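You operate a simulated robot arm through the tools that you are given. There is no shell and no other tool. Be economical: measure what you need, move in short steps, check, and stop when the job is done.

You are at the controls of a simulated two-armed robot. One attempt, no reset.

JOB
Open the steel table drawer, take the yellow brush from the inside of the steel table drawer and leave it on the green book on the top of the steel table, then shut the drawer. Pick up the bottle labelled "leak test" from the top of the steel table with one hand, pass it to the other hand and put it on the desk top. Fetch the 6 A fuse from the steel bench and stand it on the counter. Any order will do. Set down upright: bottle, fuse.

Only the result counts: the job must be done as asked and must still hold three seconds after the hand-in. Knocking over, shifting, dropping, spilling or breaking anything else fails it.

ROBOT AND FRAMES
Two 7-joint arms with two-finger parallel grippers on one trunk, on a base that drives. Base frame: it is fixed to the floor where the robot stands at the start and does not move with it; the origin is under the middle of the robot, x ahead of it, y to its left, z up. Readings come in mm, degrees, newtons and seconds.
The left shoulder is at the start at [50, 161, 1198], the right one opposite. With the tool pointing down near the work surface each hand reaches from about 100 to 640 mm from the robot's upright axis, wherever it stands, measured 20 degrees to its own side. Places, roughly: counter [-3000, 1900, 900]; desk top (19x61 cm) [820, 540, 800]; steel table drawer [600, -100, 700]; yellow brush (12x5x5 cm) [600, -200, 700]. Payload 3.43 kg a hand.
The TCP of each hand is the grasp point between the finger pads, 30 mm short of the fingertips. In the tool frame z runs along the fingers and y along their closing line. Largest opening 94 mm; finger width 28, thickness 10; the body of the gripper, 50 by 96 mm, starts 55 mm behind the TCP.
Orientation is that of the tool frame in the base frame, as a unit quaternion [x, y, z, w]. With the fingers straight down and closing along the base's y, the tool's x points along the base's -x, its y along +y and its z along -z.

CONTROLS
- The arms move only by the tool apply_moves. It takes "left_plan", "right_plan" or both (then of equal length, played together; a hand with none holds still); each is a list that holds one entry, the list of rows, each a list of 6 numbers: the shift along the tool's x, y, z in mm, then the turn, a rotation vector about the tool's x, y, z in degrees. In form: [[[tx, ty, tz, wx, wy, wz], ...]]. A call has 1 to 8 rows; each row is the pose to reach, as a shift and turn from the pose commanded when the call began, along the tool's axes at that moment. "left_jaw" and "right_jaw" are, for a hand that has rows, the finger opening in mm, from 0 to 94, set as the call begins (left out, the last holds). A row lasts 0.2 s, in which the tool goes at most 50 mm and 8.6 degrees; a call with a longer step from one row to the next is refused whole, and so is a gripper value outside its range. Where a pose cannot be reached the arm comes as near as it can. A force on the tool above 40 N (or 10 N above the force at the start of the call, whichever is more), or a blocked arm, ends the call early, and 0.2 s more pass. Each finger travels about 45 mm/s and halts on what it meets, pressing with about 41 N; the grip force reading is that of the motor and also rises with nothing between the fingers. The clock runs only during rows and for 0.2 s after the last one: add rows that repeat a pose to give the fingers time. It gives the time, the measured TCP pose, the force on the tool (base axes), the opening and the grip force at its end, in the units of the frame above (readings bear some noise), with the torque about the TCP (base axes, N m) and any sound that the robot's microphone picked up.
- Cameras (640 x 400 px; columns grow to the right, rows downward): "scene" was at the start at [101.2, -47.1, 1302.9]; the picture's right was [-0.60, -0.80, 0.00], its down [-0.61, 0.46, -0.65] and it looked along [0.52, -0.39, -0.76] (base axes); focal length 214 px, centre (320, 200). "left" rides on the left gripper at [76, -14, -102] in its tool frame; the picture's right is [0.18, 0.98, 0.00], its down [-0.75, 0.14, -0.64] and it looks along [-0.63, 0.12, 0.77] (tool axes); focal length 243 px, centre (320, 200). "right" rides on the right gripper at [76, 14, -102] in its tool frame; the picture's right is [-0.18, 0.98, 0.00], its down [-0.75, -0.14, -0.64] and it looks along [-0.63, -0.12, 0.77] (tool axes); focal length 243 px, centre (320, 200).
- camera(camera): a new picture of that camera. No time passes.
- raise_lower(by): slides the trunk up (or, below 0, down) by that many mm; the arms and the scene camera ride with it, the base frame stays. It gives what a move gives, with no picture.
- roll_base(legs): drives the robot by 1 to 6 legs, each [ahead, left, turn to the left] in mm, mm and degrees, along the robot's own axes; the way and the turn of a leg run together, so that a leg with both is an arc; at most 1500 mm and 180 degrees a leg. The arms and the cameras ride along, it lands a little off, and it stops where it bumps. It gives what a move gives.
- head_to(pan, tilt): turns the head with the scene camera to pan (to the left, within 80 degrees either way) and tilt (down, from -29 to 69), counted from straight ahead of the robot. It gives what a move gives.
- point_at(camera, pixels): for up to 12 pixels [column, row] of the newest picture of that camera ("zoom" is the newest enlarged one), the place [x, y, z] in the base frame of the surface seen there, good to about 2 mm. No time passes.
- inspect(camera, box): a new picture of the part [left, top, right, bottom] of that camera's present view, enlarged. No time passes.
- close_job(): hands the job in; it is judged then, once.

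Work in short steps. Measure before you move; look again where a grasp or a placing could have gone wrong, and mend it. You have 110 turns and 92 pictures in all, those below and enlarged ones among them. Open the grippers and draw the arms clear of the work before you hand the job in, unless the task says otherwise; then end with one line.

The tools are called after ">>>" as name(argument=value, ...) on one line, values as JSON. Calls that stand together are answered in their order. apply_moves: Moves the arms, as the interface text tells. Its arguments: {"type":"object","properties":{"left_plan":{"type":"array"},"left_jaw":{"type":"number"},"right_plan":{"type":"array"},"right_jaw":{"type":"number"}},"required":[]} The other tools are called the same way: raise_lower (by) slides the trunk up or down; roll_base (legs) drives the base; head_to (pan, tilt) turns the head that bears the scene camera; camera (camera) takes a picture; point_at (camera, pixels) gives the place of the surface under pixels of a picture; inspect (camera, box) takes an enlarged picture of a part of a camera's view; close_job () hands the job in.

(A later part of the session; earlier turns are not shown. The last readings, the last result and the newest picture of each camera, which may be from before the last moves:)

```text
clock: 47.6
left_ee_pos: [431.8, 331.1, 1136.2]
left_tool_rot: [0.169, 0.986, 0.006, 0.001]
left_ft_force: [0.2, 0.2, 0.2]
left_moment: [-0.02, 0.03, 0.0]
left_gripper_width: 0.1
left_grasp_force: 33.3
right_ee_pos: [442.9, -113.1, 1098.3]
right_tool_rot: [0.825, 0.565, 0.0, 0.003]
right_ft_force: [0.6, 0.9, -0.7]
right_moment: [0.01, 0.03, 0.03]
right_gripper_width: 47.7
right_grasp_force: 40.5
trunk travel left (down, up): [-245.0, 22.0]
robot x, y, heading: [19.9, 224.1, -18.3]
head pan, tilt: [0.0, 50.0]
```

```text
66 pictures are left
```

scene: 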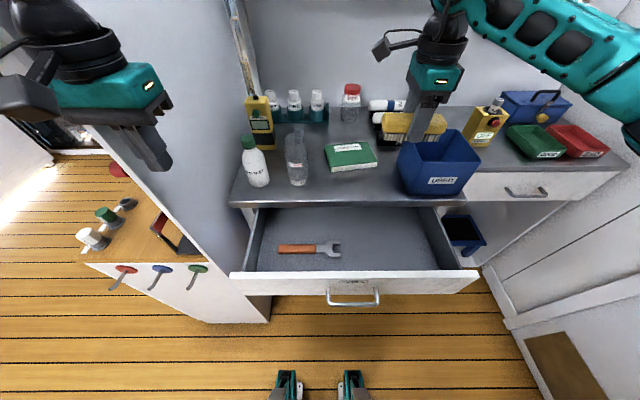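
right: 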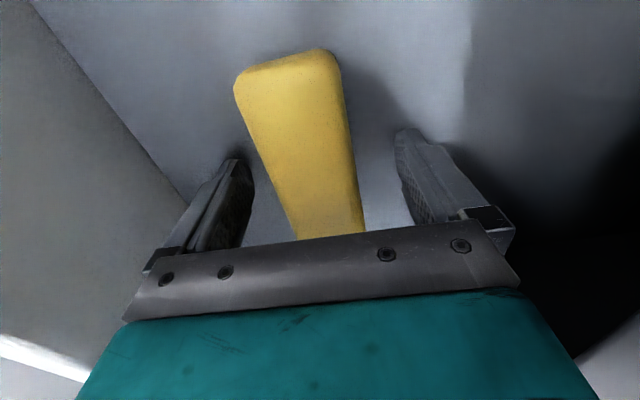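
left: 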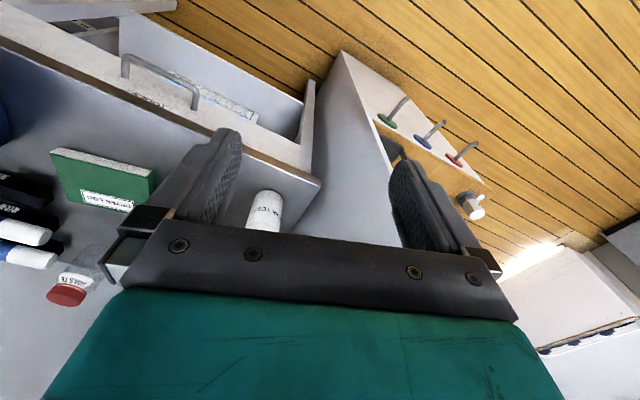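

Nearly where I wanted (robot at (21,225)). Measure the book, bin and objects in the way.

>>> point_at(camera="scene", pixels=[[325, 150], [370, 143], [377, 163], [333, 170], [350, 155], [398, 150], [405, 195], [440, 110], [403, 145], [360, 100], [345, 298]])

>>> inspect(camera="scene", box=[230, 60, 510, 235])

```text
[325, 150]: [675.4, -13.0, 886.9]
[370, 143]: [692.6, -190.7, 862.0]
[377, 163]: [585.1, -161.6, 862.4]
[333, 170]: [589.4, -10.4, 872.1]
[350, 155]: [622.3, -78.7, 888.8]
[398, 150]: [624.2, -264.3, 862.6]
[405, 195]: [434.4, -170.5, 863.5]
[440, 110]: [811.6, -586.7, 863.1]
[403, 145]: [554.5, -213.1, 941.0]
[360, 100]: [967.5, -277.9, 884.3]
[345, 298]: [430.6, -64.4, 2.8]
```

```text
2.29 times, centred on (370, 148) of scene
```

zoom: 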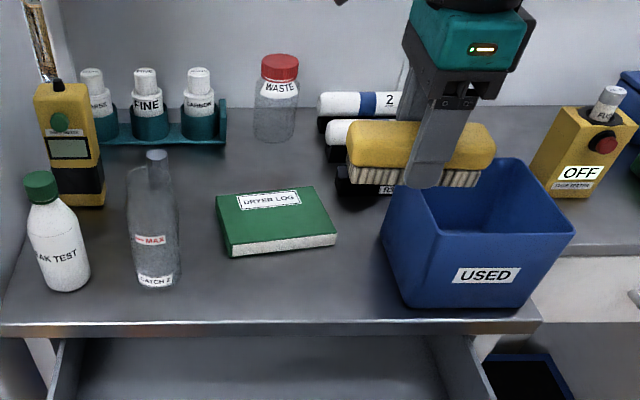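

Measure the book's corners in the enlarged picture.

>>> point_at(camera="zoom", pixels=[[220, 200], [308, 190], [332, 231], [233, 242], [275, 215], [388, 195], [382, 225], [400, 180], [175, 230], [260, 140]])

```text
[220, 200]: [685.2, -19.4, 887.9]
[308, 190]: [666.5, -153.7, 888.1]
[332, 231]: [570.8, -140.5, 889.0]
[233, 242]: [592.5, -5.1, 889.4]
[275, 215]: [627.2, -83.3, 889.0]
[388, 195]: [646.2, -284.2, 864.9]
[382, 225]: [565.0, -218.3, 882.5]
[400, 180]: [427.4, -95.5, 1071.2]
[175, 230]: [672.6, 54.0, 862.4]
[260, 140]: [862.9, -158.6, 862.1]
```

Book centre (629,−80), top z 889, rotated ~8°. Move above it, aligning the brush.

>>> apply_moves(right_plan=[[[20, 32, 0, 0, 0, -3], [39, 65, 0, 0, 0, -6], [59, 97, 0, 0, 0, -9], [79, 130, 0, 0, 0, -12], [98, 162, 0, 0, 0, -13], [98, 162, 40, 0, 0, -13], [98, 162, 80, 0, 0, -13]]])

>>> inspect(camera="scene", box=[230, 60, 510, 235])

```text
clock: 49.2
left_ee_pos: [432.1, 332.4, 1134.8]
left_tool_rot: [0.169, 0.986, 0.005, 0.001]
left_ft_force: [0.5, 0.3, 0.5]
left_moment: [-0.03, 0.0, 0.04]
left_gripper_width: 0.0
left_grasp_force: 33.1
right_ee_pos: [585.9, -91.7, 1024.0]
right_tool_rot: [0.757, 0.654, 0.0, 0.004]
right_ft_force: [-0.4, 0.2, -0.7]
right_moment: [-0.02, 0.0, -0.01]
right_gripper_width: 47.8
right_grasp_force: 40.9
right hand out of reach, approached as far as the arm can: row 4, 5, 6, 7
trunk travel left (down, up): [-245.0, 22.0]
robot x, y, heading: [26.4, 225.8, -18.3]
head pan, tilt: [0.0, 50.0]
```

```text
2.29 times, centred on (370, 148) of scene
```

zoom: 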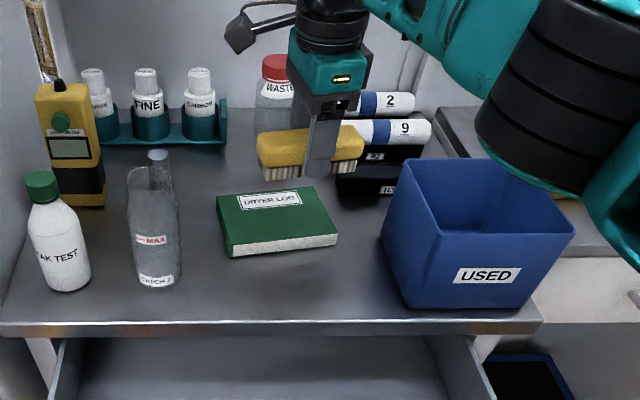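

Short by ~43 mm of reach; drive forward 50 mm (handle still ~200 mm from the axis), then re-measure.

>>> roll_base(legs=[[50, 0, 0]])

```text
clock: 50.0
left_ee_pos: [431.4, 331.2, 1135.0]
left_tool_rot: [0.178, 0.984, 0.007, 0.0]
left_ft_force: [-0.1, -0.3, 0.3]
left_moment: [0.02, -0.01, -0.03]
left_gripper_width: 0.1
left_grasp_force: 32.9
right_ee_pos: [591.8, -90.2, 1024.4]
right_tool_rot: [0.755, 0.656, 0.0, 0.005]
right_ft_force: [0.4, 0.6, -0.2]
right_moment: [0.01, 0.05, 0.0]
right_gripper_width: 47.6
right_grasp_force: 41.0
trunk travel left (down, up): [-245.0, 22.0]
robot x, y, heading: [28.0, 225.0, -18.1]
head pan, tilt: [0.0, 50.0]
stopped in leg 1: the robot was blocked; the commanded pose is now the measured one
```

The left hand seems to be the thing touching (its pose is stuck against the partition). Pull it back 120 mm, then drive.

>>> apply_moves(left_plan=[[[30, -10, 0, 0, 0, 0], [60, -20, 0, 0, 0, 0], [90, -30, 0, 0, 0, 0], [110, -40, 0, 0, 0, 0]]])

>>> head_to(pan=50, tilt=35)

>>> camera(camera="scene")

```text
clock: 51.0
left_ee_pos: [321.9, 331.9, 1131.9]
left_tool_rot: [0.175, 0.985, 0.005, -0.005]
left_ft_force: [0.6, -1.1, -0.1]
left_moment: [0.0, -0.03, 0.04]
left_gripper_width: 0.2
left_grasp_force: 33.1
right_ee_pos: [597.9, -91.3, 1020.1]
right_tool_rot: [0.756, 0.655, -0.004, 0.003]
right_ft_force: [1.1, 0.9, -1.4]
right_moment: [-0.01, 0.01, 0.01]
right_gripper_width: 47.7
right_grasp_force: 41.0
trunk travel left (down, up): [-245.0, 22.0]
robot x, y, heading: [26.9, 224.3, -18.2]
head pan, tilt: [0.0, 50.0]
```

```text
clock: 52.2
left_ee_pos: [323.2, 332.3, 1132.5]
left_tool_rot: [0.174, 0.985, 0.005, -0.004]
left_ft_force: [-0.2, 0.0, 0.1]
left_moment: [0.0, -0.03, 0.0]
left_gripper_width: 0.1
left_grasp_force: 32.9
right_ee_pos: [598.6, -91.9, 1019.1]
right_tool_rot: [0.756, 0.655, -0.004, 0.003]
right_ft_force: [0.0, -0.7, -0.3]
right_moment: [0.01, 0.01, -0.02]
right_gripper_width: 47.6
right_grasp_force: 41.2
trunk travel left (down, up): [-245.0, 22.0]
robot x, y, heading: [29.0, 223.4, -18.3]
head pan, tilt: [50.0, 35.0]
```

```text
63 pictures are left
```

scene: 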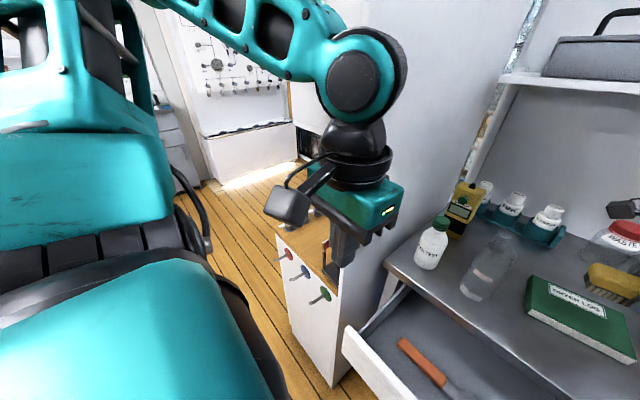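

Left hand is now clear of the partition. Drive forward 45.

>>> roll_base(legs=[[45, 0, 0]])

```text
clock: 53.1
left_ee_pos: [365.7, 317.7, 1131.1]
left_tool_rot: [0.175, 0.984, 0.005, -0.006]
left_ft_force: [-0.3, 1.0, -0.6]
left_moment: [0.01, 0.01, -0.02]
left_gripper_width: 0.0
left_grasp_force: 32.8
right_ee_pos: [641.5, -105.1, 1019.0]
right_tool_rot: [0.756, 0.654, -0.004, 0.002]
right_ft_force: [-1.1, -0.3, -0.8]
right_moment: [0.01, 0.06, -0.02]
right_gripper_width: 47.5
right_grasp_force: 40.7
trunk travel left (down, up): [-245.0, 22.0]
robot x, y, heading: [69.8, 209.2, -18.0]
head pan, tilt: [50.0, 35.0]
```

Align and descend to just above the book.

>>> apply_moves(right_plan=[[[12, -8, 0, 0, 0, 0], [23, -16, 0, 0, 0, 0], [23, -16, 35, 0, 0, 0], [23, -16, 65, 0, 0, 0], [23, -16, 82, 0, 0, 0], [23, -16, 82, 0, 0, 0]]])

>>> head_to(pan=0, tilt=45)

>>> inspect(camera="scene", box=[230, 100, 470, 250])

```text
clock: 54.5
left_ee_pos: [364.4, 319.3, 1132.6]
left_tool_rot: [0.175, 0.985, 0.005, -0.005]
left_ft_force: [-0.8, 0.1, 0.3]
left_moment: [0.03, -0.01, 0.02]
left_gripper_width: 0.0
left_grasp_force: 32.9
right_ee_pos: [627.6, -81.1, 936.9]
right_tool_rot: [0.756, 0.655, -0.003, 0.003]
right_ft_force: [0.6, 0.5, -0.7]
right_moment: [0.01, 0.0, 0.0]
right_gripper_width: 47.7
right_grasp_force: 41.4
trunk travel left (down, up): [-245.0, 22.0]
robot x, y, heading: [70.5, 211.4, -18.1]
head pan, tilt: [50.0, 35.0]
```

```text
clock: 55.7
left_ee_pos: [364.2, 318.9, 1132.0]
left_tool_rot: [0.175, 0.985, 0.005, -0.004]
left_ft_force: [0.1, 0.8, -0.1]
left_moment: [0.03, -0.01, -0.02]
left_gripper_width: 0.1
left_grasp_force: 32.9
right_ee_pos: [628.6, -81.3, 939.2]
right_tool_rot: [0.755, 0.655, -0.003, 0.003]
right_ft_force: [0.0, 0.7, -1.1]
right_moment: [-0.01, 0.02, -0.04]
right_gripper_width: 47.6
right_grasp_force: 41.3
trunk travel left (down, up): [-245.0, 22.0]
robot x, y, heading: [65.8, 209.6, -18.1]
head pan, tilt: [0.0, 45.0]
```

```text
2.67 times, centred on (350, 175) of scene
```

zoom: 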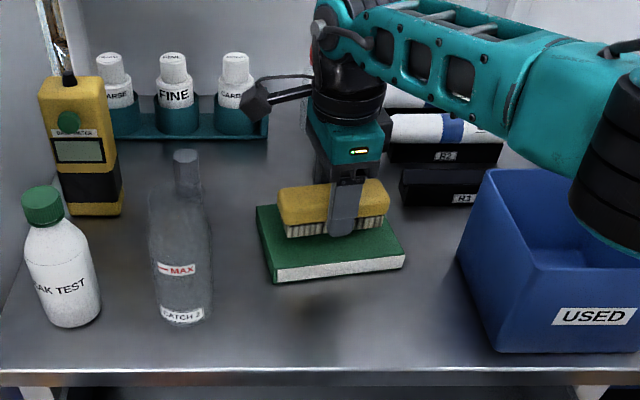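

Lower the last 12 mm and check contact.

>>> apply_moves(right_plan=[[[0, 0, 6, 0, 0, 0], [0, 0, 11, 0, 0, 0], [0, 0, 13, 0, 0, 0], [0, 0, 13, 0, 0, 0]]])

>>> inspect(camera="scene", box=[290, 140, 410, 215])

```text
clock: 56.7
left_ee_pos: [365.0, 318.9, 1131.9]
left_tool_rot: [0.175, 0.985, 0.005, -0.004]
left_ft_force: [-1.0, 0.3, 0.3]
left_moment: [0.0, 0.0, 0.0]
left_gripper_width: 0.0
left_grasp_force: 32.9
right_ee_pos: [628.2, -80.7, 924.9]
right_tool_rot: [0.756, 0.655, -0.003, 0.003]
right_ft_force: [0.3, -0.4, -0.7]
right_moment: [0.03, 0.0, 0.03]
right_gripper_width: 47.7
right_grasp_force: 41.1
trunk travel left (down, up): [-245.0, 22.0]
robot x, y, heading: [75.0, 210.3, -18.1]
head pan, tilt: [0.0, 45.0]
```

```text
5.33 times, centred on (350, 178) of scene
```

zoom: 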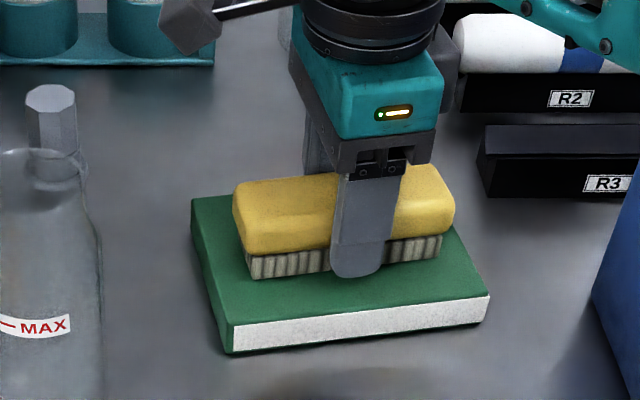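

No contact yet; lower a few mm more until force shows.

>>> apply_moves(right_plan=[[[0, 0, 2, 0, 0, 0], [0, 0, 3, 0, 0, 0], [0, 0, 3, 0, 0, 0]]])

```text
clock: 57.5
left_ee_pos: [365.4, 318.8, 1132.6]
left_tool_rot: [0.175, 0.985, 0.005, -0.005]
left_ft_force: [0.2, -0.7, -0.1]
left_moment: [0.03, 0.03, 0.04]
left_gripper_width: 0.3
left_grasp_force: 33.1
right_ee_pos: [628.0, -81.3, 922.9]
right_tool_rot: [0.757, 0.654, -0.004, 0.003]
right_ft_force: [-0.3, -0.5, 0.7]
right_moment: [0.02, -0.06, 0.0]
right_gripper_width: 47.2
right_grasp_force: 40.8
trunk travel left (down, up): [-245.0, 22.0]
robot x, y, heading: [71.7, 210.0, -18.3]
head pan, tilt: [0.0, 45.0]
```

Contact is just beginning. Release, then rise 200 mm.

>>> apply_moves(right_plan=[[[0, 0, 0, 0, 0, 0], [0, 0, 0, 0, 0, 0], [0, 0, 0, 0, 0, 0], [0, 0, 0, 0, 0, 0], [0, 0, -20, 0, 0, 0], [0, 0, -60, 0, 0, 0], [0, 0, -100, 0, 0, 0], [0, 0, -150, 0, 0, 0]]], right_jaw=80)

>>> inspect(camera="scene", box=[230, 100, 470, 250])

```text
clock: 59.3
left_ee_pos: [364.7, 320.1, 1132.6]
left_tool_rot: [0.175, 0.985, 0.005, -0.005]
left_ft_force: [-0.3, -0.2, -0.2]
left_moment: [0.03, 0.01, -0.02]
left_gripper_width: 0.1
left_grasp_force: 32.6
right_ee_pos: [627.1, -79.7, 1073.7]
right_tool_rot: [0.755, 0.656, -0.003, 0.002]
right_ft_force: [0.6, 0.4, -0.3]
right_moment: [0.0, -0.01, -0.02]
right_gripper_width: 79.8
right_grasp_force: 0.1
trunk travel left (down, up): [-245.0, 22.0]
robot x, y, heading: [72.5, 212.2, -18.2]
head pan, tilt: [0.0, 45.0]
```

```text
2.67 times, centred on (350, 175) of scene
```

zoom: 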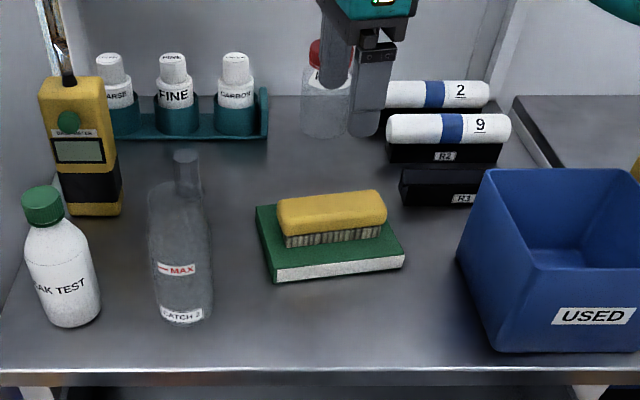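

Brush rests on the book. Now back off 160 mm, lower the trunk to its earlier height, to shut the drawer with the right hand.

>>> roll_base(legs=[[-160, 0, 0]])

>>> raise_lower(by=-120)

```text
clock: 60.7
left_ee_pos: [212.1, 368.7, 1132.1]
left_tool_rot: [0.174, 0.985, 0.005, -0.004]
left_ft_force: [-0.6, -0.3, 0.4]
left_moment: [-0.02, -0.03, 0.0]
left_gripper_width: 0.0
left_grasp_force: 33.4
right_ee_pos: [474.5, -29.2, 1073.4]
right_tool_rot: [0.755, 0.655, -0.003, 0.003]
right_ft_force: [-0.2, -0.5, -0.2]
right_moment: [0.0, 0.02, 0.03]
right_gripper_width: 79.6
right_grasp_force: 0.1
trunk travel left (down, up): [-245.0, 22.0]
robot x, y, heading: [-80.0, 262.3, -18.2]
head pan, tilt: [0.0, 45.0]
```

```text
clock: 62.2
left_ee_pos: [211.2, 370.4, 1012.9]
left_tool_rot: [0.175, 0.985, 0.005, -0.005]
left_ft_force: [0.0, 0.2, -0.4]
left_moment: [0.0, 0.0, -0.01]
left_gripper_width: 0.0
left_grasp_force: 33.2
right_ee_pos: [475.4, -29.1, 953.2]
right_tool_rot: [0.755, 0.655, -0.003, 0.003]
right_ft_force: [0.2, 0.1, 0.5]
right_moment: [-0.01, 0.03, -0.03]
right_gripper_width: 79.8
right_grasp_force: 0.1
trunk travel left (down, up): [-125.0, 142.0]
robot x, y, heading: [-81.5, 261.8, -18.1]
head pan, tilt: [0.0, 45.0]
```

Retreat over the drawer front with jaws closed, aligning yaw; then pitch forward.

>>> apply_moves(right_plan=[[[4, -42, 0, 0, 0, 2], [8, -84, 0, 0, 0, 4], [12, -126, 0, 0, 0, 6], [15, -168, 0, 0, 0, 8], [18, -210, 0, 0, 0, 10], [21, -252, 0, 0, 0, 10], [24, -290, 0, 0, 0, 10]]], right_jaw=0)

>>> apply_moves(right_plan=[[[0, 0, 0, -7.5, 0, 0], [0, 0, 0, -15, 0, 0], [0, 0, 0, -22.5, 0, 0], [0, 0, 0, -30, 0, 0], [0, 0, 0, -37.5, 0, 0], [0, 0, 0, -45, 0, 0], [0, 0, 0, -52.5, 0, 0], [0, 0, 0, -60, 0, 0]]])

```text
clock: 63.8
left_ee_pos: [211.7, 369.0, 1011.3]
left_tool_rot: [0.175, 0.985, 0.006, -0.005]
left_ft_force: [0.2, 0.4, -0.2]
left_moment: [-0.02, -0.01, 0.02]
left_gripper_width: 0.1
left_grasp_force: 33.0
right_ee_pos: [191.9, 34.4, 952.8]
right_tool_rot: [0.81, 0.587, -0.003, 0.004]
right_ft_force: [-0.2, 0.1, 0.1]
right_moment: [0.04, 0.01, -0.01]
right_gripper_width: 0.2
right_grasp_force: 33.0
trunk travel left (down, up): [-125.0, 142.0]
robot x, y, heading: [-82.1, 256.6, -18.2]
head pan, tilt: [0.0, 45.0]
```

```text
clock: 65.6
left_ee_pos: [212.6, 369.1, 1012.9]
left_tool_rot: [0.174, 0.985, 0.004, -0.005]
left_ft_force: [0.5, 0.0, 0.8]
left_moment: [-0.02, -0.01, -0.03]
left_gripper_width: 0.0
left_grasp_force: 32.7
right_ee_pos: [248.8, 55.1, 931.3]
right_tool_rot: [0.699, 0.509, 0.29, 0.41]
right_ft_force: [0.5, 0.0, -1.2]
right_moment: [-0.03, -0.03, 0.01]
right_gripper_width: 0.0
right_grasp_force: 32.8
right hand out of reach, approached as far as the arm can: row 4, 5, 6, 7, 8
trunk travel left (down, up): [-125.0, 142.0]
robot x, y, heading: [-82.3, 258.4, -17.9]
head pan, tilt: [0.0, 45.0]
```

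Pitch is right; the fingertip is ~22 mm before the face. Lower it to z≈818.

>>> apply_moves(right_plan=[[[0, -24, 6, 0, 0, 0], [0, -50, 20, 0, 0, 0], [0, -76, 34, 0, 0, 0], [0, -102, 49, 0, 0, 0], [0, -102, 49, 0, 0, 0]]])

>>> inspect(camera="scene", box=[220, 180, 460, 330])

```text
clock: 66.8
left_ee_pos: [211.7, 368.5, 1012.0]
left_tool_rot: [0.175, 0.985, 0.005, -0.004]
left_ft_force: [0.1, -0.4, -0.6]
left_moment: [-0.01, 0.01, 0.05]
left_gripper_width: 0.0
left_grasp_force: 33.0
right_ee_pos: [239.5, 56.8, 817.2]
right_tool_rot: [0.699, 0.511, 0.291, 0.407]
right_ft_force: [-0.1, 0.4, -0.4]
right_moment: [-0.01, -0.02, 0.01]
right_gripper_width: 0.0
right_grasp_force: 32.9
trunk travel left (down, up): [-125.0, 142.0]
robot x, y, heading: [-78.0, 258.9, -17.9]
head pan, tilt: [0.0, 45.0]
```

```text
2.67 times, centred on (340, 255) of scene
```

zoom: 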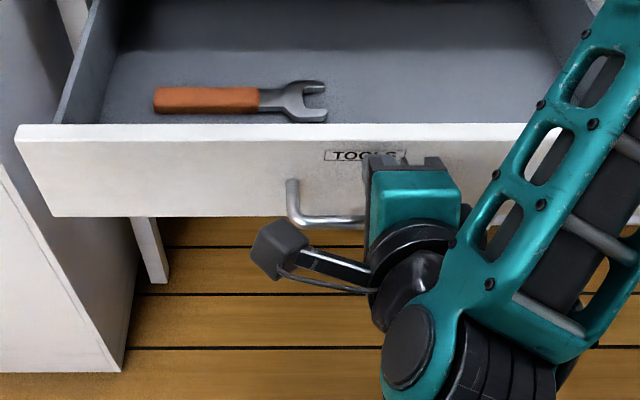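

In place. Push forward 200 mm horizontally in small steps.

>>> apply_moves(right_plan=[[[0, 10, 17.3, 0, 0, 0], [0, 22, 38, 0, 0, 0], [0, 35, 60.6, 0, 0, 0], [0, 47, 81.4, 0, 0, 0], [0, 60, 104, 0, 0, 0], [0, 72, 124.7, 0, 0, 0], [0, 85, 147, 0, 0, 0], [0, 97, 168, 0, 0, 0]]])

>>> inspect(camera="scene", box=[220, 140, 460, 290])

```text
clock: 68.6
left_ee_pos: [211.9, 368.4, 1011.7]
left_tool_rot: [0.174, 0.985, 0.005, -0.004]
left_ft_force: [1.1, 0.4, 0.1]
left_moment: [-0.02, 0.01, 0.02]
left_gripper_width: 0.2
left_grasp_force: 33.2
right_ee_pos: [425.0, -3.2, 819.0]
right_tool_rot: [0.7, 0.51, 0.291, 0.408]
right_ft_force: [-0.1, -0.8, 0.6]
right_moment: [-0.01, -0.01, 0.03]
right_gripper_width: 0.1
right_grasp_force: 32.8
trunk travel left (down, up): [-125.0, 142.0]
robot x, y, heading: [-82.7, 259.0, -18.6]
head pan, tilt: [0.0, 45.0]
```

```text
2.67 times, centred on (340, 215) of scene
```

zoom: 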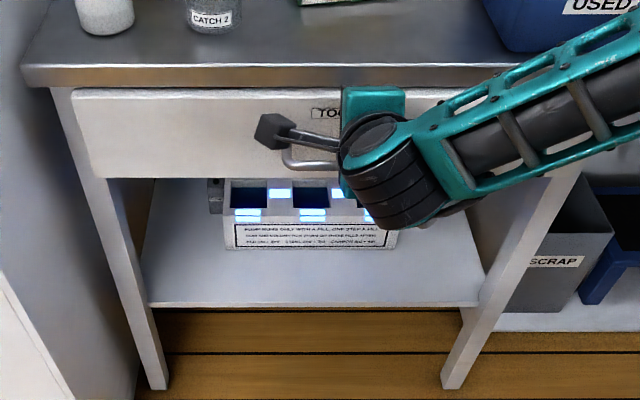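

Almost shut. Push another 45 mm gently until force rises.

>>> apply_moves(right_plan=[[[0, 5, 8.7, 0, 0, 0], [0, 10, 17.3, 0, 0, 0], [0, 14, 24, 0, 0, 0], [0, 18, 31, 0, 0, 0], [0, 22, 38, 0, 0, 0]]])

>>> inspect(camera="scene", box=[220, 140, 460, 290])

>>> point_at(camera="zoom", pixels=[[200, 150], [100, 150], [160, 78], [320, 110], [280, 165]])

```text
clock: 69.7
left_ee_pos: [208.3, 369.7, 1014.7]
left_tool_rot: [0.175, 0.985, 0.005, -0.003]
left_ft_force: [-0.1, 0.0, -0.4]
left_moment: [-0.01, 0.02, 0.01]
left_gripper_width: 0.0
left_grasp_force: 33.3
right_ee_pos: [451.3, -12.9, 819.5]
right_tool_rot: [0.7, 0.511, 0.29, 0.405]
right_ft_force: [-24.9, 1.2, 15.6]
right_moment: [-0.08, -0.25, -0.15]
right_gripper_width: 0.1
right_grasp_force: 32.8
trunk travel left (down, up): [-125.0, 142.0]
robot x, y, heading: [-81.6, 256.2, -18.3]
head pan, tilt: [0.0, 45.0]
stopped in row 5 (right hand): the force on the tool passed its limit (the readings are from after the stop); the commanded pose is now the measured one
```

```text
2.67 times, centred on (340, 215) of scene
```

zoom: 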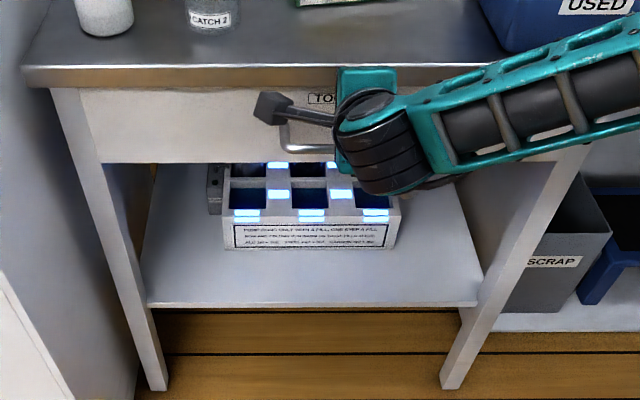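

```text
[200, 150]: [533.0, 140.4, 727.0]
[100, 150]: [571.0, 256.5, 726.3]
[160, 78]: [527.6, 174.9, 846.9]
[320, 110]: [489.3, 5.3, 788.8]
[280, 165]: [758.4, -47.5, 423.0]
```

Drawer is shut (face back at its original plane). Withdraw the right hand, and unroll it so the jaws close sideways for the bottle.

>>> apply_moves(right_plan=[[[0, -20, -35, 0, 0, 0], [0, -40, -70, 0, 0, 0], [0, -30, -105, 0, 0, 0], [0, 0, -130, 0, 0, 0], [0, 40, -150, 0, 0, 0]]])

>>> raise_lower(by=100)

>>> apply_moves(right_plan=[[[0, 0, 0, 0, 0, -8], [0, 0, 0, 0, 0, -16], [0, 0, 0, 0, 0, -24], [0, 0, 0, 0, 0, -32], [0, 0, 0, 0, 0, -40], [0, 0, 0, 0, 0, -48]]], right_jaw=94)

>>> apply_moves(right_plan=[[[0, 0, 0, 0, 0, -8], [0, 0, 0, 0, 0, -16], [0, 0, 0, 0, 0, -24], [0, 0, 0, 0, 0, -32], [0, 0, 0, 0, 0, -40], [0, 0, 0, 0, 0, -42]]])

```text
clock: 70.8
left_ee_pos: [213.0, 368.9, 1012.6]
left_tool_rot: [0.175, 0.985, 0.005, -0.005]
left_ft_force: [0.3, 0.3, 0.4]
left_moment: [0.01, 0.01, -0.02]
left_gripper_width: 0.0
left_grasp_force: 33.3
right_ee_pos: [350.0, 22.3, 927.1]
right_tool_rot: [0.701, 0.513, 0.288, 0.404]
right_ft_force: [0.2, -0.7, 0.9]
right_moment: [-0.05, 0.02, 0.03]
right_gripper_width: 0.2
right_grasp_force: 32.8
trunk travel left (down, up): [-125.0, 142.0]
robot x, y, heading: [-82.0, 262.7, -18.3]
head pan, tilt: [0.0, 45.0]
```

```text
clock: 72.2
left_ee_pos: [212.0, 369.1, 1111.8]
left_tool_rot: [0.174, 0.985, 0.006, -0.005]
left_ft_force: [-0.3, 1.0, 1.2]
left_moment: [-0.04, -0.02, 0.03]
left_gripper_width: 0.2
left_grasp_force: 32.7
right_ee_pos: [349.7, 20.6, 1027.1]
right_tool_rot: [0.701, 0.512, 0.288, 0.404]
right_ft_force: [-0.1, 0.0, 0.6]
right_moment: [-0.02, -0.02, -0.01]
right_gripper_width: 0.0
right_grasp_force: 32.5
trunk travel left (down, up): [-225.0, 42.0]
robot x, y, heading: [-82.6, 257.5, -17.8]
head pan, tilt: [0.0, 45.0]
```

```text
clock: 73.6
left_ee_pos: [211.6, 367.9, 1111.0]
left_tool_rot: [0.174, 0.985, 0.005, -0.004]
left_ft_force: [0.2, -0.3, -0.4]
left_moment: [0.0, 0.03, 0.03]
left_gripper_width: 0.0
left_grasp_force: 32.9
right_ee_pos: [350.7, 21.9, 1025.6]
right_tool_rot: [0.43, 0.754, 0.098, 0.487]
right_ft_force: [-0.5, 0.0, -0.2]
right_moment: [0.0, 0.02, 0.0]
right_gripper_width: 94.1
right_grasp_force: 0.0
trunk travel left (down, up): [-225.0, 42.0]
robot x, y, heading: [-82.5, 259.9, -18.2]
head pan, tilt: [0.0, 45.0]
```

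```text
clock: 75.0
left_ee_pos: [211.1, 367.9, 1111.9]
left_tool_rot: [0.175, 0.985, 0.005, -0.005]
left_ft_force: [-0.7, 1.0, -0.7]
left_moment: [-0.05, -0.01, -0.01]
left_gripper_width: 0.0
left_grasp_force: 32.9
right_ee_pos: [350.1, 21.6, 1026.1]
right_tool_rot: [0.133, 0.858, -0.082, 0.489]
right_ft_force: [-0.9, -0.6, 0.6]
right_moment: [-0.04, 0.01, 0.0]
right_gripper_width: 93.9
right_grasp_force: 0.1
trunk travel left (down, up): [-225.0, 42.0]
robot x, y, heading: [-78.6, 260.7, -18.0]
head pan, tilt: [0.0, 45.0]
```

Drive left 123 then forward 112 to face the bottle.

>>> roll_base(legs=[[0, 123, 0], [112, 0, 0]])

>>> head_to(pan=10, tilt=40)

>>> camera(camera="scene")

```text
clock: 77.0
left_ee_pos: [356.7, 450.5, 1111.9]
left_tool_rot: [0.175, 0.984, 0.005, -0.005]
left_ft_force: [0.7, 0.3, -0.3]
left_moment: [0.02, 0.02, -0.03]
left_gripper_width: 0.0
left_grasp_force: 32.9
right_ee_pos: [493.9, 102.7, 1025.9]
right_tool_rot: [0.135, 0.858, -0.083, 0.489]
right_ft_force: [-1.0, 0.3, -0.3]
right_moment: [0.0, -0.01, 0.0]
right_gripper_width: 94.2
right_grasp_force: 0.1
trunk travel left (down, up): [-225.0, 42.0]
robot x, y, heading: [65.6, 340.1, -18.2]
head pan, tilt: [0.0, 45.0]
```

```text
clock: 77.8
left_ee_pos: [357.0, 450.2, 1112.5]
left_tool_rot: [0.175, 0.984, 0.006, -0.004]
left_ft_force: [-0.3, -0.7, 0.6]
left_moment: [0.01, 0.01, 0.0]
left_gripper_width: 0.2
left_grasp_force: 32.4
right_ee_pos: [495.3, 103.6, 1025.0]
right_tool_rot: [0.134, 0.858, -0.081, 0.49]
right_ft_force: [-0.8, -0.2, 0.7]
right_moment: [0.01, -0.02, 0.0]
right_gripper_width: 94.2
right_grasp_force: 0.1
trunk travel left (down, up): [-225.0, 42.0]
robot x, y, heading: [65.7, 339.6, -18.4]
head pan, tilt: [10.0, 40.0]
```

```text
56 pictures are left
```

scene: 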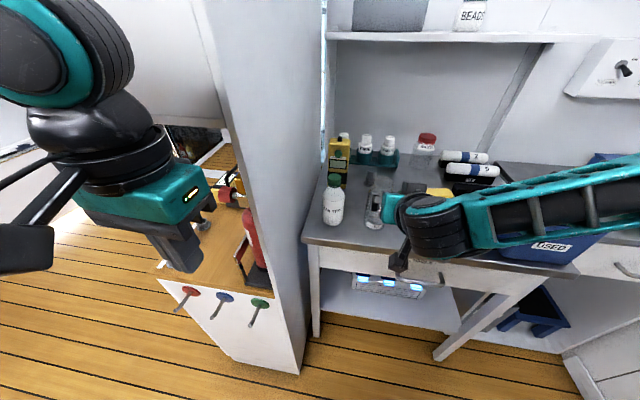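

Bottle at (333,200). Enlarge to measure.

>>> inspect(camera="scene", box=[290, 140, 450, 240])

>>> point_at(camera="zoom", pixels=[[165, 143], [185, 143], [175, 136], [140, 270], [170, 280], [205, 280], [172, 330], [170, 230], [330, 280], [190, 100], [172, 165]])

```text
4.00 times, centred on (370, 190) of scene
```

zoom: 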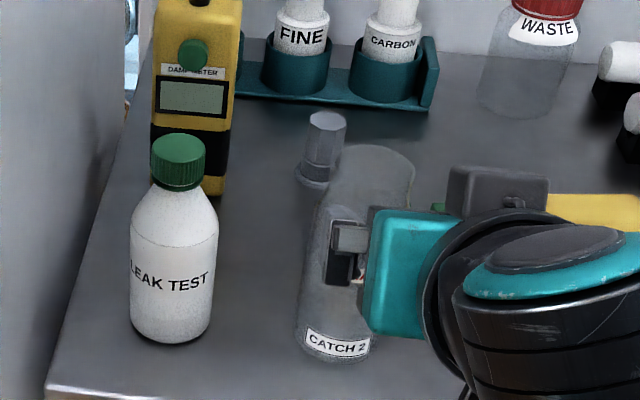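

```text
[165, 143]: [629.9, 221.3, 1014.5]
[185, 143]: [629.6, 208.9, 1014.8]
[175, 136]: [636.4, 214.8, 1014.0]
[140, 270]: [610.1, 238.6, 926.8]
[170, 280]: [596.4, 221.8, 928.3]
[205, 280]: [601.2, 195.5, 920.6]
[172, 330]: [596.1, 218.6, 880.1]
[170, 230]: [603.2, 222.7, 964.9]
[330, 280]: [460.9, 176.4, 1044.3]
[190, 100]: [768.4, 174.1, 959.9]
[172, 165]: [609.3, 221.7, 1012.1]
```

Bottle axis ≈(624,212), base z 862, cap top 1014, diameter ~60. Move the right hand to 130 mm before it at z 925, pitch 45°.

>>> apply_moves(right_plan=[[[10, 25, -18, 0, 3, 0], [20, 60, -35, 0, 6, 0], [20, 105, -35, 0, 9, 0], [20, 143, -35, 0, 12, 0], [60, 143, -12, 0, 15, 0], [90, 143, 5, 0, 15, 0], [107, 143, 14.5, 0, 15, 0]]])

>>> camera(camera="right")

>>> inspect(camera="scene", box=[240, 120, 480, 270])

```text
clock: 79.3
left_ee_pos: [357.3, 451.1, 1111.6]
left_tool_rot: [0.175, 0.984, 0.005, -0.005]
left_ft_force: [0.3, -0.4, -0.2]
left_moment: [0.03, 0.01, 0.0]
left_gripper_width: 0.0
left_grasp_force: 32.7
right_ee_pos: [498.2, 251.2, 925.0]
right_tool_rot: [0.145, 0.914, -0.064, 0.374]
right_ft_force: [0.0, -0.3, 0.4]
right_moment: [-0.02, 0.02, -0.03]
right_gripper_width: 93.7
right_grasp_force: 0.0
trunk travel left (down, up): [-225.0, 42.0]
robot x, y, heading: [62.9, 342.4, -18.3]
head pan, tilt: [10.0, 40.0]
```

```text
54 pictures are left
```

right: 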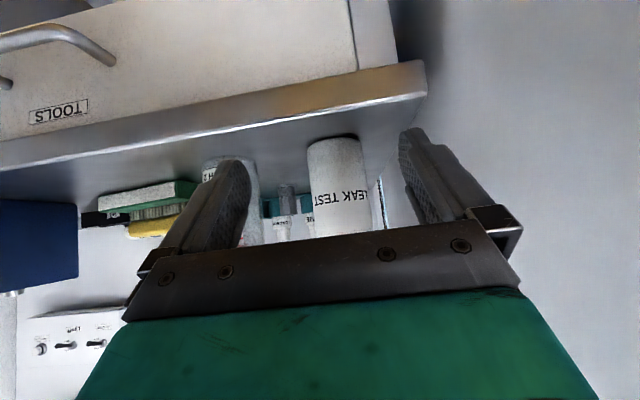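

```text
2.67 times, centred on (360, 195) of scene
```

zoom: 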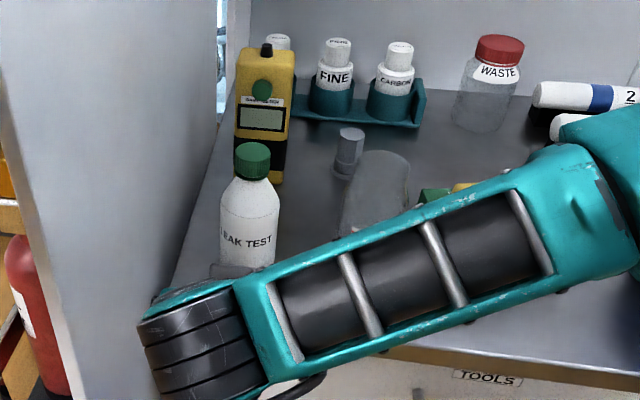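

The forearm runs close to the catch bottle; check heights before advancing.

>>> point_at(camera="zoom", pixels=[[280, 280], [400, 250], [520, 180], [590, 200], [380, 160], [350, 135], [360, 230], [205, 290], [258, 150], [520, 280], [440, 320]])

```text
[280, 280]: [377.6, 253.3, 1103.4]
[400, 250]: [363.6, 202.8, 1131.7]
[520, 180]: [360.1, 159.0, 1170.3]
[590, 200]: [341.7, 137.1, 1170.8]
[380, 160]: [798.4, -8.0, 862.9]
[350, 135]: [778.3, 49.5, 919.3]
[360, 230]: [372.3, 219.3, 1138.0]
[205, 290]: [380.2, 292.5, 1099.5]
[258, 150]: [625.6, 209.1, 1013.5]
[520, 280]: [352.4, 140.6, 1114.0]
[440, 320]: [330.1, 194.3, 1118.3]
```

Forearm is at z>1100, well clear. Advance 130 mm horizontally around the bottle.

>>> apply_moves(right_plan=[[[-18, 3, 18, 0, 0, 0], [-36, 3, 36, 0, 0, 0], [-54, 3, 54, 0, 0, 0], [-70, 3, 70, 0, 0, 0], [-82, 3, 82, 0, 0, 0], [-91, 3, 91, 0, 0, 0], [-91, 3, 91, 0, 0, 0]]])

>>> camera(camera="right")

>>> inspect(camera="scene", box=[240, 120, 480, 270])

```text
clock: 81.0
left_ee_pos: [355.1, 450.4, 1111.7]
left_tool_rot: [0.177, 0.984, 0.006, -0.005]
left_ft_force: [-0.7, -0.1, -0.1]
left_moment: [-0.02, 0.01, 0.02]
left_gripper_width: 0.4
left_grasp_force: 33.0
right_ee_pos: [621.2, 213.2, 924.4]
right_tool_rot: [0.144, 0.914, -0.064, 0.373]
right_ft_force: [-0.6, 0.2, -0.1]
right_moment: [0.01, -0.01, 0.0]
right_gripper_width: 93.9
right_grasp_force: 0.1
trunk travel left (down, up): [-225.0, 42.0]
robot x, y, heading: [62.1, 342.3, -18.3]
head pan, tilt: [10.0, 40.0]
```

```text
52 pictures are left
```

right: 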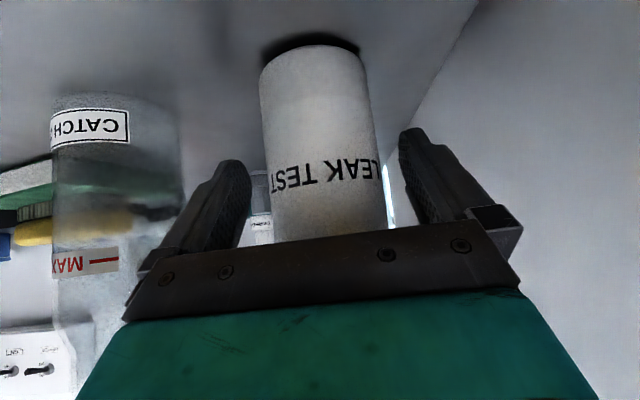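

```text
2.67 times, centred on (360, 195) of scene
```

zoom: 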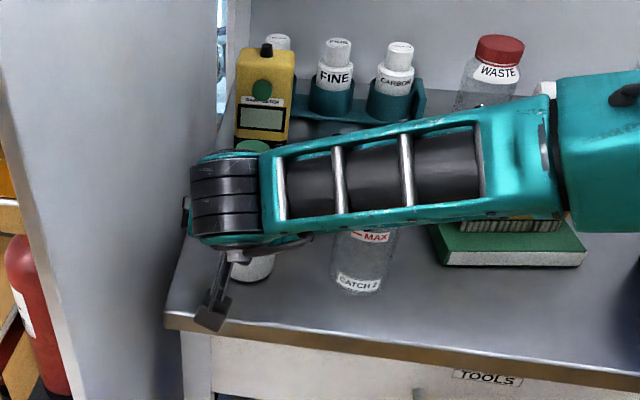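

Bottle is between the fingers and clear of the catch bottle. Close the grip and lift.

>>> apply_moves(right_plan=[[[0, 0, 0, 0, 0, 0], [0, 0, 0, 0, 0, 0], [0, 0, 0, 0, 0, 0], [0, 0, 0, 0, 0, 0], [0, 0, 0, 0, 0, 0]]], right_jaw=0)

>>> apply_moves(right_plan=[[[-7, 0, -7, 0, 0, 0], [-21, 0, -21, 0, 0, 0], [-42, 0, -42, 0, 0, 0], [-60, 0, -60, 0, 0, 0]]])

```text
clock: 82.2
left_ee_pos: [356.5, 449.9, 1112.0]
left_tool_rot: [0.174, 0.985, 0.005, -0.004]
left_ft_force: [0.3, -0.7, -0.6]
left_moment: [0.01, 0.0, 0.0]
left_gripper_width: 0.0
left_grasp_force: 33.4
right_ee_pos: [621.7, 214.5, 924.4]
right_tool_rot: [0.144, 0.914, -0.064, 0.373]
right_ft_force: [0.2, 1.1, -0.4]
right_moment: [0.02, -0.06, 0.01]
right_gripper_width: 63.9
right_grasp_force: 41.1
trunk travel left (down, up): [-225.0, 42.0]
robot x, y, heading: [65.2, 341.2, -18.0]
head pan, tilt: [10.0, 40.0]
```

```text
clock: 83.2
left_ee_pos: [357.1, 450.8, 1111.1]
left_tool_rot: [0.175, 0.984, 0.004, -0.004]
left_ft_force: [-0.2, 0.2, -0.3]
left_moment: [0.06, 0.01, -0.03]
left_gripper_width: 0.1
left_grasp_force: 33.0
right_ee_pos: [623.0, 213.8, 1009.4]
right_tool_rot: [0.143, 0.915, -0.063, 0.373]
right_ft_force: [0.6, -0.4, -3.1]
right_moment: [0.0, -0.01, 0.0]
right_gripper_width: 63.3
right_grasp_force: 40.4
trunk travel left (down, up): [-225.0, 42.0]
robot x, y, heading: [62.1, 345.0, -18.4]
head pan, tilt: [10.0, 40.0]
```

Lifted (3 N). For the handover I want a lower grip on the bottle to leave room for the left hand; set it back down, regrip 22 mm lower.

>>> apply_moves(right_plan=[[[20, 0, 20, 0, 0, 0], [40, 0, 40, 0, 0, 0], [54, 0, 54, 0, 0, 0], [59, 0, 59, 0, 0, 0], [60, 0, 60, 0, 0, 0]]])

>>> apply_moves(right_plan=[[[0, 0, 0, 0, 0, 0], [0, 0, 0, 0, 0, 0], [0, 0, 0, 0, 0, 0], [8, 0, 8, 0, 0, 0], [15.5, 0, 15.5, 0, 0, 0], [15.5, 0, 15.5, 0, 0, 0]]], right_jaw=88)

>>> camera(camera="right")

```text
clock: 84.3
left_ee_pos: [356.1, 449.2, 1113.1]
left_tool_rot: [0.175, 0.985, 0.005, -0.005]
left_ft_force: [0.6, 0.6, 0.0]
left_moment: [-0.04, -0.01, 0.01]
left_gripper_width: 0.0
left_grasp_force: 32.9
right_ee_pos: [622.7, 213.1, 923.1]
right_tool_rot: [0.144, 0.915, -0.064, 0.372]
right_ft_force: [-0.2, 0.8, -1.6]
right_moment: [-0.05, -0.01, 0.01]
right_gripper_width: 63.3
right_grasp_force: 41.1
trunk travel left (down, up): [-225.0, 42.0]
robot x, y, heading: [61.1, 344.1, -18.3]
head pan, tilt: [10.0, 40.0]
```

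```text
clock: 85.8
left_ee_pos: [355.8, 450.5, 1112.2]
left_tool_rot: [0.175, 0.984, 0.006, -0.005]
left_ft_force: [0.6, 0.9, -0.7]
left_moment: [0.03, 0.01, -0.03]
left_gripper_width: 0.0
left_grasp_force: 32.6
right_ee_pos: [623.3, 213.7, 902.2]
right_tool_rot: [0.144, 0.914, -0.063, 0.374]
right_ft_force: [-0.8, -0.1, 1.7]
right_moment: [0.01, -0.07, 0.0]
right_gripper_width: 88.0
right_grasp_force: 0.0
trunk travel left (down, up): [-225.0, 42.0]
robot x, y, heading: [56.8, 342.0, -18.3]
head pan, tilt: [10.0, 40.0]
```

```text
50 pictures are left
```

right: 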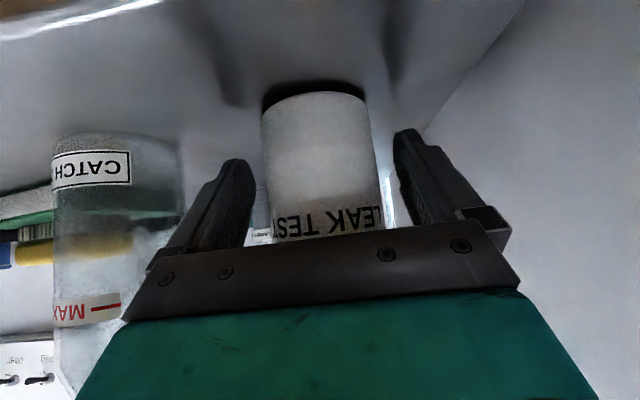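

Bottle stands upright. Grip lower and lift again 110 mm.

>>> apply_moves(right_plan=[[[0, 0, 0, 0, 0, 0], [0, 0, 0, 0, 0, 0], [0, 0, 0, 0, 0, 0], [0, 0, 0, 0, 0, 0], [0, 0, 0, 0, 0, 0]]], right_jaw=0)

>>> apply_moves(right_plan=[[[-7, 0, -7, 0, 0, 0], [-21, 0, -21, 0, 0, 0], [-42, 0, -42, 0, 0, 0], [-62, 0, -62, 0, 0, 0], [-78, 0, -78, 0, 0, 0]]])

>>> roll_base(legs=[[-220, 0, 0]])

>>> camera(camera="scene")

```text
clock: 87.0
left_ee_pos: [356.6, 449.5, 1113.4]
left_tool_rot: [0.176, 0.984, 0.005, -0.004]
left_ft_force: [0.6, -0.2, -1.0]
left_moment: [0.0, 0.01, 0.01]
left_gripper_width: 0.3
left_grasp_force: 32.8
right_ee_pos: [621.2, 213.4, 901.8]
right_tool_rot: [0.145, 0.914, -0.064, 0.374]
right_ft_force: [0.3, 1.0, 0.8]
right_moment: [0.0, -0.04, 0.0]
right_gripper_width: 63.3
right_grasp_force: 40.8
trunk travel left (down, up): [-225.0, 42.0]
robot x, y, heading: [59.9, 339.5, -18.0]
head pan, tilt: [10.0, 40.0]
```

```text
clock: 88.2
left_ee_pos: [355.9, 450.5, 1111.7]
left_tool_rot: [0.176, 0.984, 0.006, -0.003]
left_ft_force: [0.4, -0.1, -0.8]
left_moment: [-0.01, -0.01, 0.0]
left_gripper_width: 0.0
left_grasp_force: 32.9
right_ee_pos: [621.7, 215.6, 1011.4]
right_tool_rot: [0.144, 0.914, -0.064, 0.373]
right_ft_force: [-0.3, -0.3, -3.0]
right_moment: [-0.02, 0.0, 0.02]
right_gripper_width: 63.5
right_grasp_force: 41.2
trunk travel left (down, up): [-225.0, 42.0]
robot x, y, heading: [63.8, 341.4, -18.1]
head pan, tilt: [10.0, 40.0]
```

```text
clock: 89.8
left_ee_pos: [147.6, 519.2, 1112.2]
left_tool_rot: [0.175, 0.985, 0.005, -0.005]
left_ft_force: [-0.6, 0.1, -0.5]
left_moment: [-0.01, -0.01, -0.02]
left_gripper_width: 0.2
left_grasp_force: 33.5
right_ee_pos: [413.9, 283.7, 1011.5]
right_tool_rot: [0.143, 0.914, -0.063, 0.373]
right_ft_force: [0.0, -0.3, -3.3]
right_moment: [-0.01, -0.01, 0.05]
right_gripper_width: 63.4
right_grasp_force: 40.5
trunk travel left (down, up): [-225.0, 42.0]
robot x, y, heading: [-147.1, 406.3, -18.2]
head pan, tilt: [10.0, 40.0]
```

```text
49 pictures are left
```

scene: 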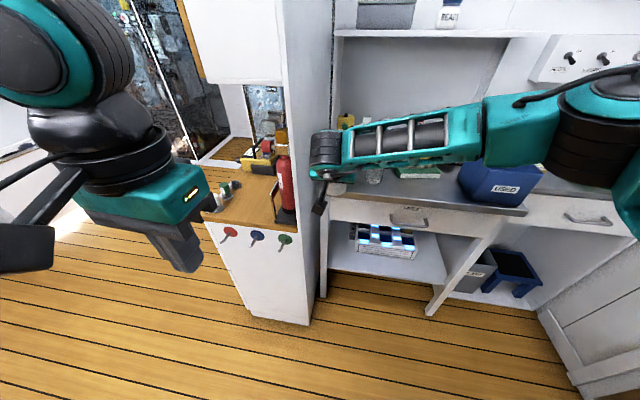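

Bring the right hand with the bottle nearer, raise and open the left hand.

>>> apply_moves(right_plan=[[[23, 8, -9, 0, 0, 0], [46, 15, -18, 0, 0, 0], [69, 22, -27, 0, 0, 0], [92, 30, -35, 0, 0, 0], [92, 30, -35, 0, 0, 0]]], left_plan=[[[0, 0, -15, 0, 0, 0], [0, 0, -30, 0, 0, 0], [-20, 0, -40, 0, 0, 0], [-40, 0, -40, 0, 0, 0], [-60, 0, -40, 0, 0, 0]]], left_jaw=80)

>>> camera(camera="left")

>>> camera(camera="scene")

```text
clock: 91.0
left_ee_pos: [205.3, 497.7, 1151.5]
left_tool_rot: [0.176, 0.984, 0.006, -0.005]
left_ft_force: [-0.5, 0.0, -0.7]
left_moment: [-0.03, -0.01, -0.01]
left_gripper_width: 80.2
left_grasp_force: 0.1
right_ee_pos: [337.6, 339.9, 971.9]
right_tool_rot: [0.143, 0.915, -0.063, 0.373]
right_ft_force: [0.0, 0.7, -3.4]
right_moment: [0.0, 0.0, 0.01]
right_gripper_width: 63.5
right_grasp_force: 40.3
trunk travel left (down, up): [-225.0, 42.0]
robot x, y, heading: [-149.4, 408.3, -18.0]
head pan, tilt: [10.0, 40.0]
```

```text
48 pictures are left
```

left: 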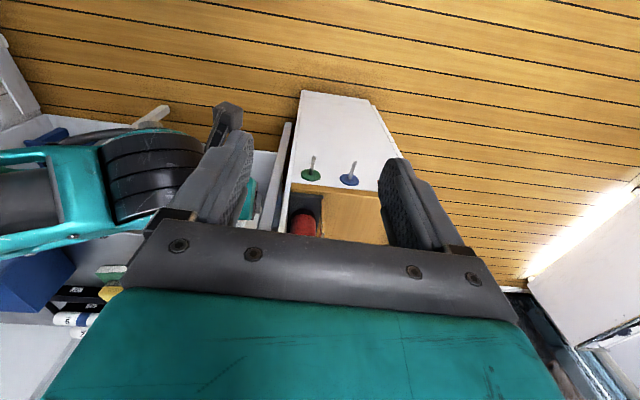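

```text
47 pictures are left
```

scene: 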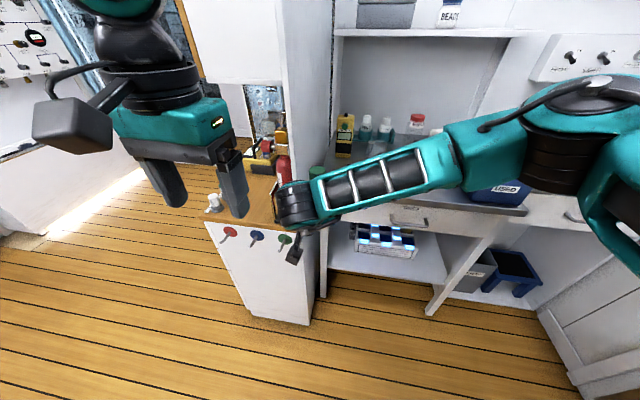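

Move the left hand forward, then right, to sit above the cap.

>>> apply_moves(left_plan=[[[-46, 0, 0, 0, 0, 0], [-92, 0, 0, 0, 0, 0], [-138, 0, 0, 0, 0, 0], [-184, 0, 0, 0, 0, 0], [-184, -34, 0, 0, 0, 0], [-184, -68, 0, 0, 0, 0], [-184, -102, 0, 0, 0, 0], [-184, -102, 0, 0, 0, 0]]])

>>> camera(camera="left")

>>> camera(camera="scene")

```text
clock: 92.8
left_ee_pos: [329.8, 395.9, 1142.2]
left_tool_rot: [0.175, 0.985, 0.005, -0.005]
left_ft_force: [-0.4, 0.2, 0.2]
left_moment: [0.01, 0.02, 0.0]
left_gripper_width: 80.3
left_grasp_force: 0.0
left hand out of reach, approached as far as the arm can: row 5, 6, 7, 8
right_ee_pos: [337.2, 340.3, 972.5]
right_tool_rot: [0.143, 0.914, -0.063, 0.374]
right_ft_force: [-0.5, -0.8, -2.4]
right_moment: [0.04, 0.0, 0.01]
right_gripper_width: 63.5
right_grasp_force: 41.0
trunk travel left (down, up): [-225.0, 42.0]
robot x, y, heading: [-146.6, 412.6, -18.2]
head pan, tilt: [10.0, 40.0]
```

```text
46 pictures are left
```

left: 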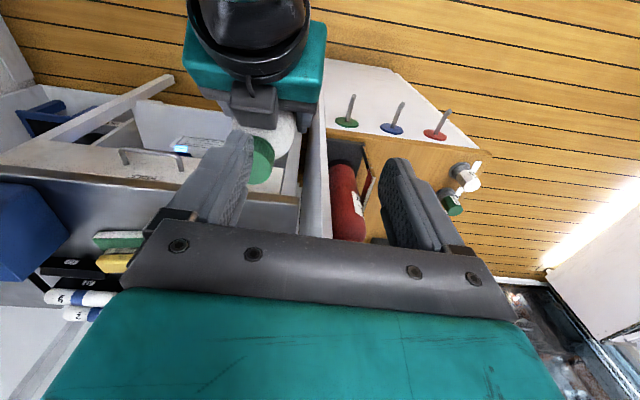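

```text
45 pictures are left
```

scene: 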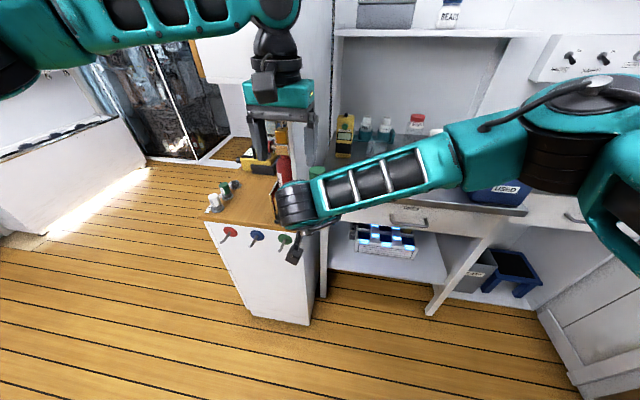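

The left arm's limit is about 56 mm short, so bring the bottle left to it with the right hand; left goes slightly forward/up.

>>> apply_moves(right_plan=[[[0, 18, 0, 0, 0, 0], [0, 36, 0, 0, 0, 0], [0, 54, 0, 0, 0, 0], [0, 58, 0, 0, 0, 0]]], left_plan=[[[-8, 0, -2, 0, 0, 0], [-16, 2, -4, 0, 0, 0], [-24, 4, -6, 0, 0, 0], [-28, 6, -8, 0, 0, 0]]])

>>> camera(camera="left")

```text
clock: 93.8
left_ee_pos: [353.0, 404.4, 1149.4]
left_tool_rot: [0.174, 0.985, 0.005, -0.005]
left_ft_force: [0.0, 0.6, 0.7]
left_moment: [-0.04, -0.01, 0.02]
left_gripper_width: 80.1
left_grasp_force: 0.1
left hand out of reach, approached as far as the arm can: row 1, 2, 3, 4
right_ee_pos: [355.7, 395.8, 969.8]
right_tool_rot: [0.143, 0.914, -0.064, 0.373]
right_ft_force: [-0.3, -0.9, -2.7]
right_moment: [0.01, 0.04, 0.01]
right_gripper_width: 63.5
right_grasp_force: 41.1
trunk travel left (down, up): [-225.0, 42.0]
robot x, y, heading: [-147.5, 411.8, -18.2]
head pan, tilt: [10.0, 40.0]
```

```text
44 pictures are left
```

left: 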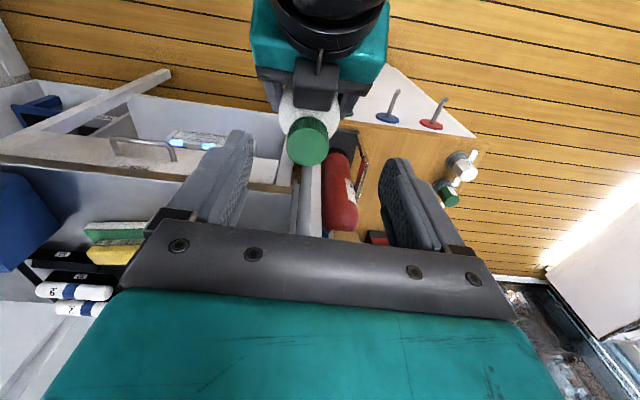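

Locate the cap precisely.

>>> point_at(camera="left", pixels=[[308, 148], [290, 148], [326, 145], [308, 128], [308, 162], [310, 100]])

```text
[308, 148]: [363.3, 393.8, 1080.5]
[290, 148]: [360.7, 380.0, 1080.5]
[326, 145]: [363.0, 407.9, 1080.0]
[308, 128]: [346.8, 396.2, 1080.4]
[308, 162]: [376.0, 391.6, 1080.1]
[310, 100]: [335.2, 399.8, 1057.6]
```

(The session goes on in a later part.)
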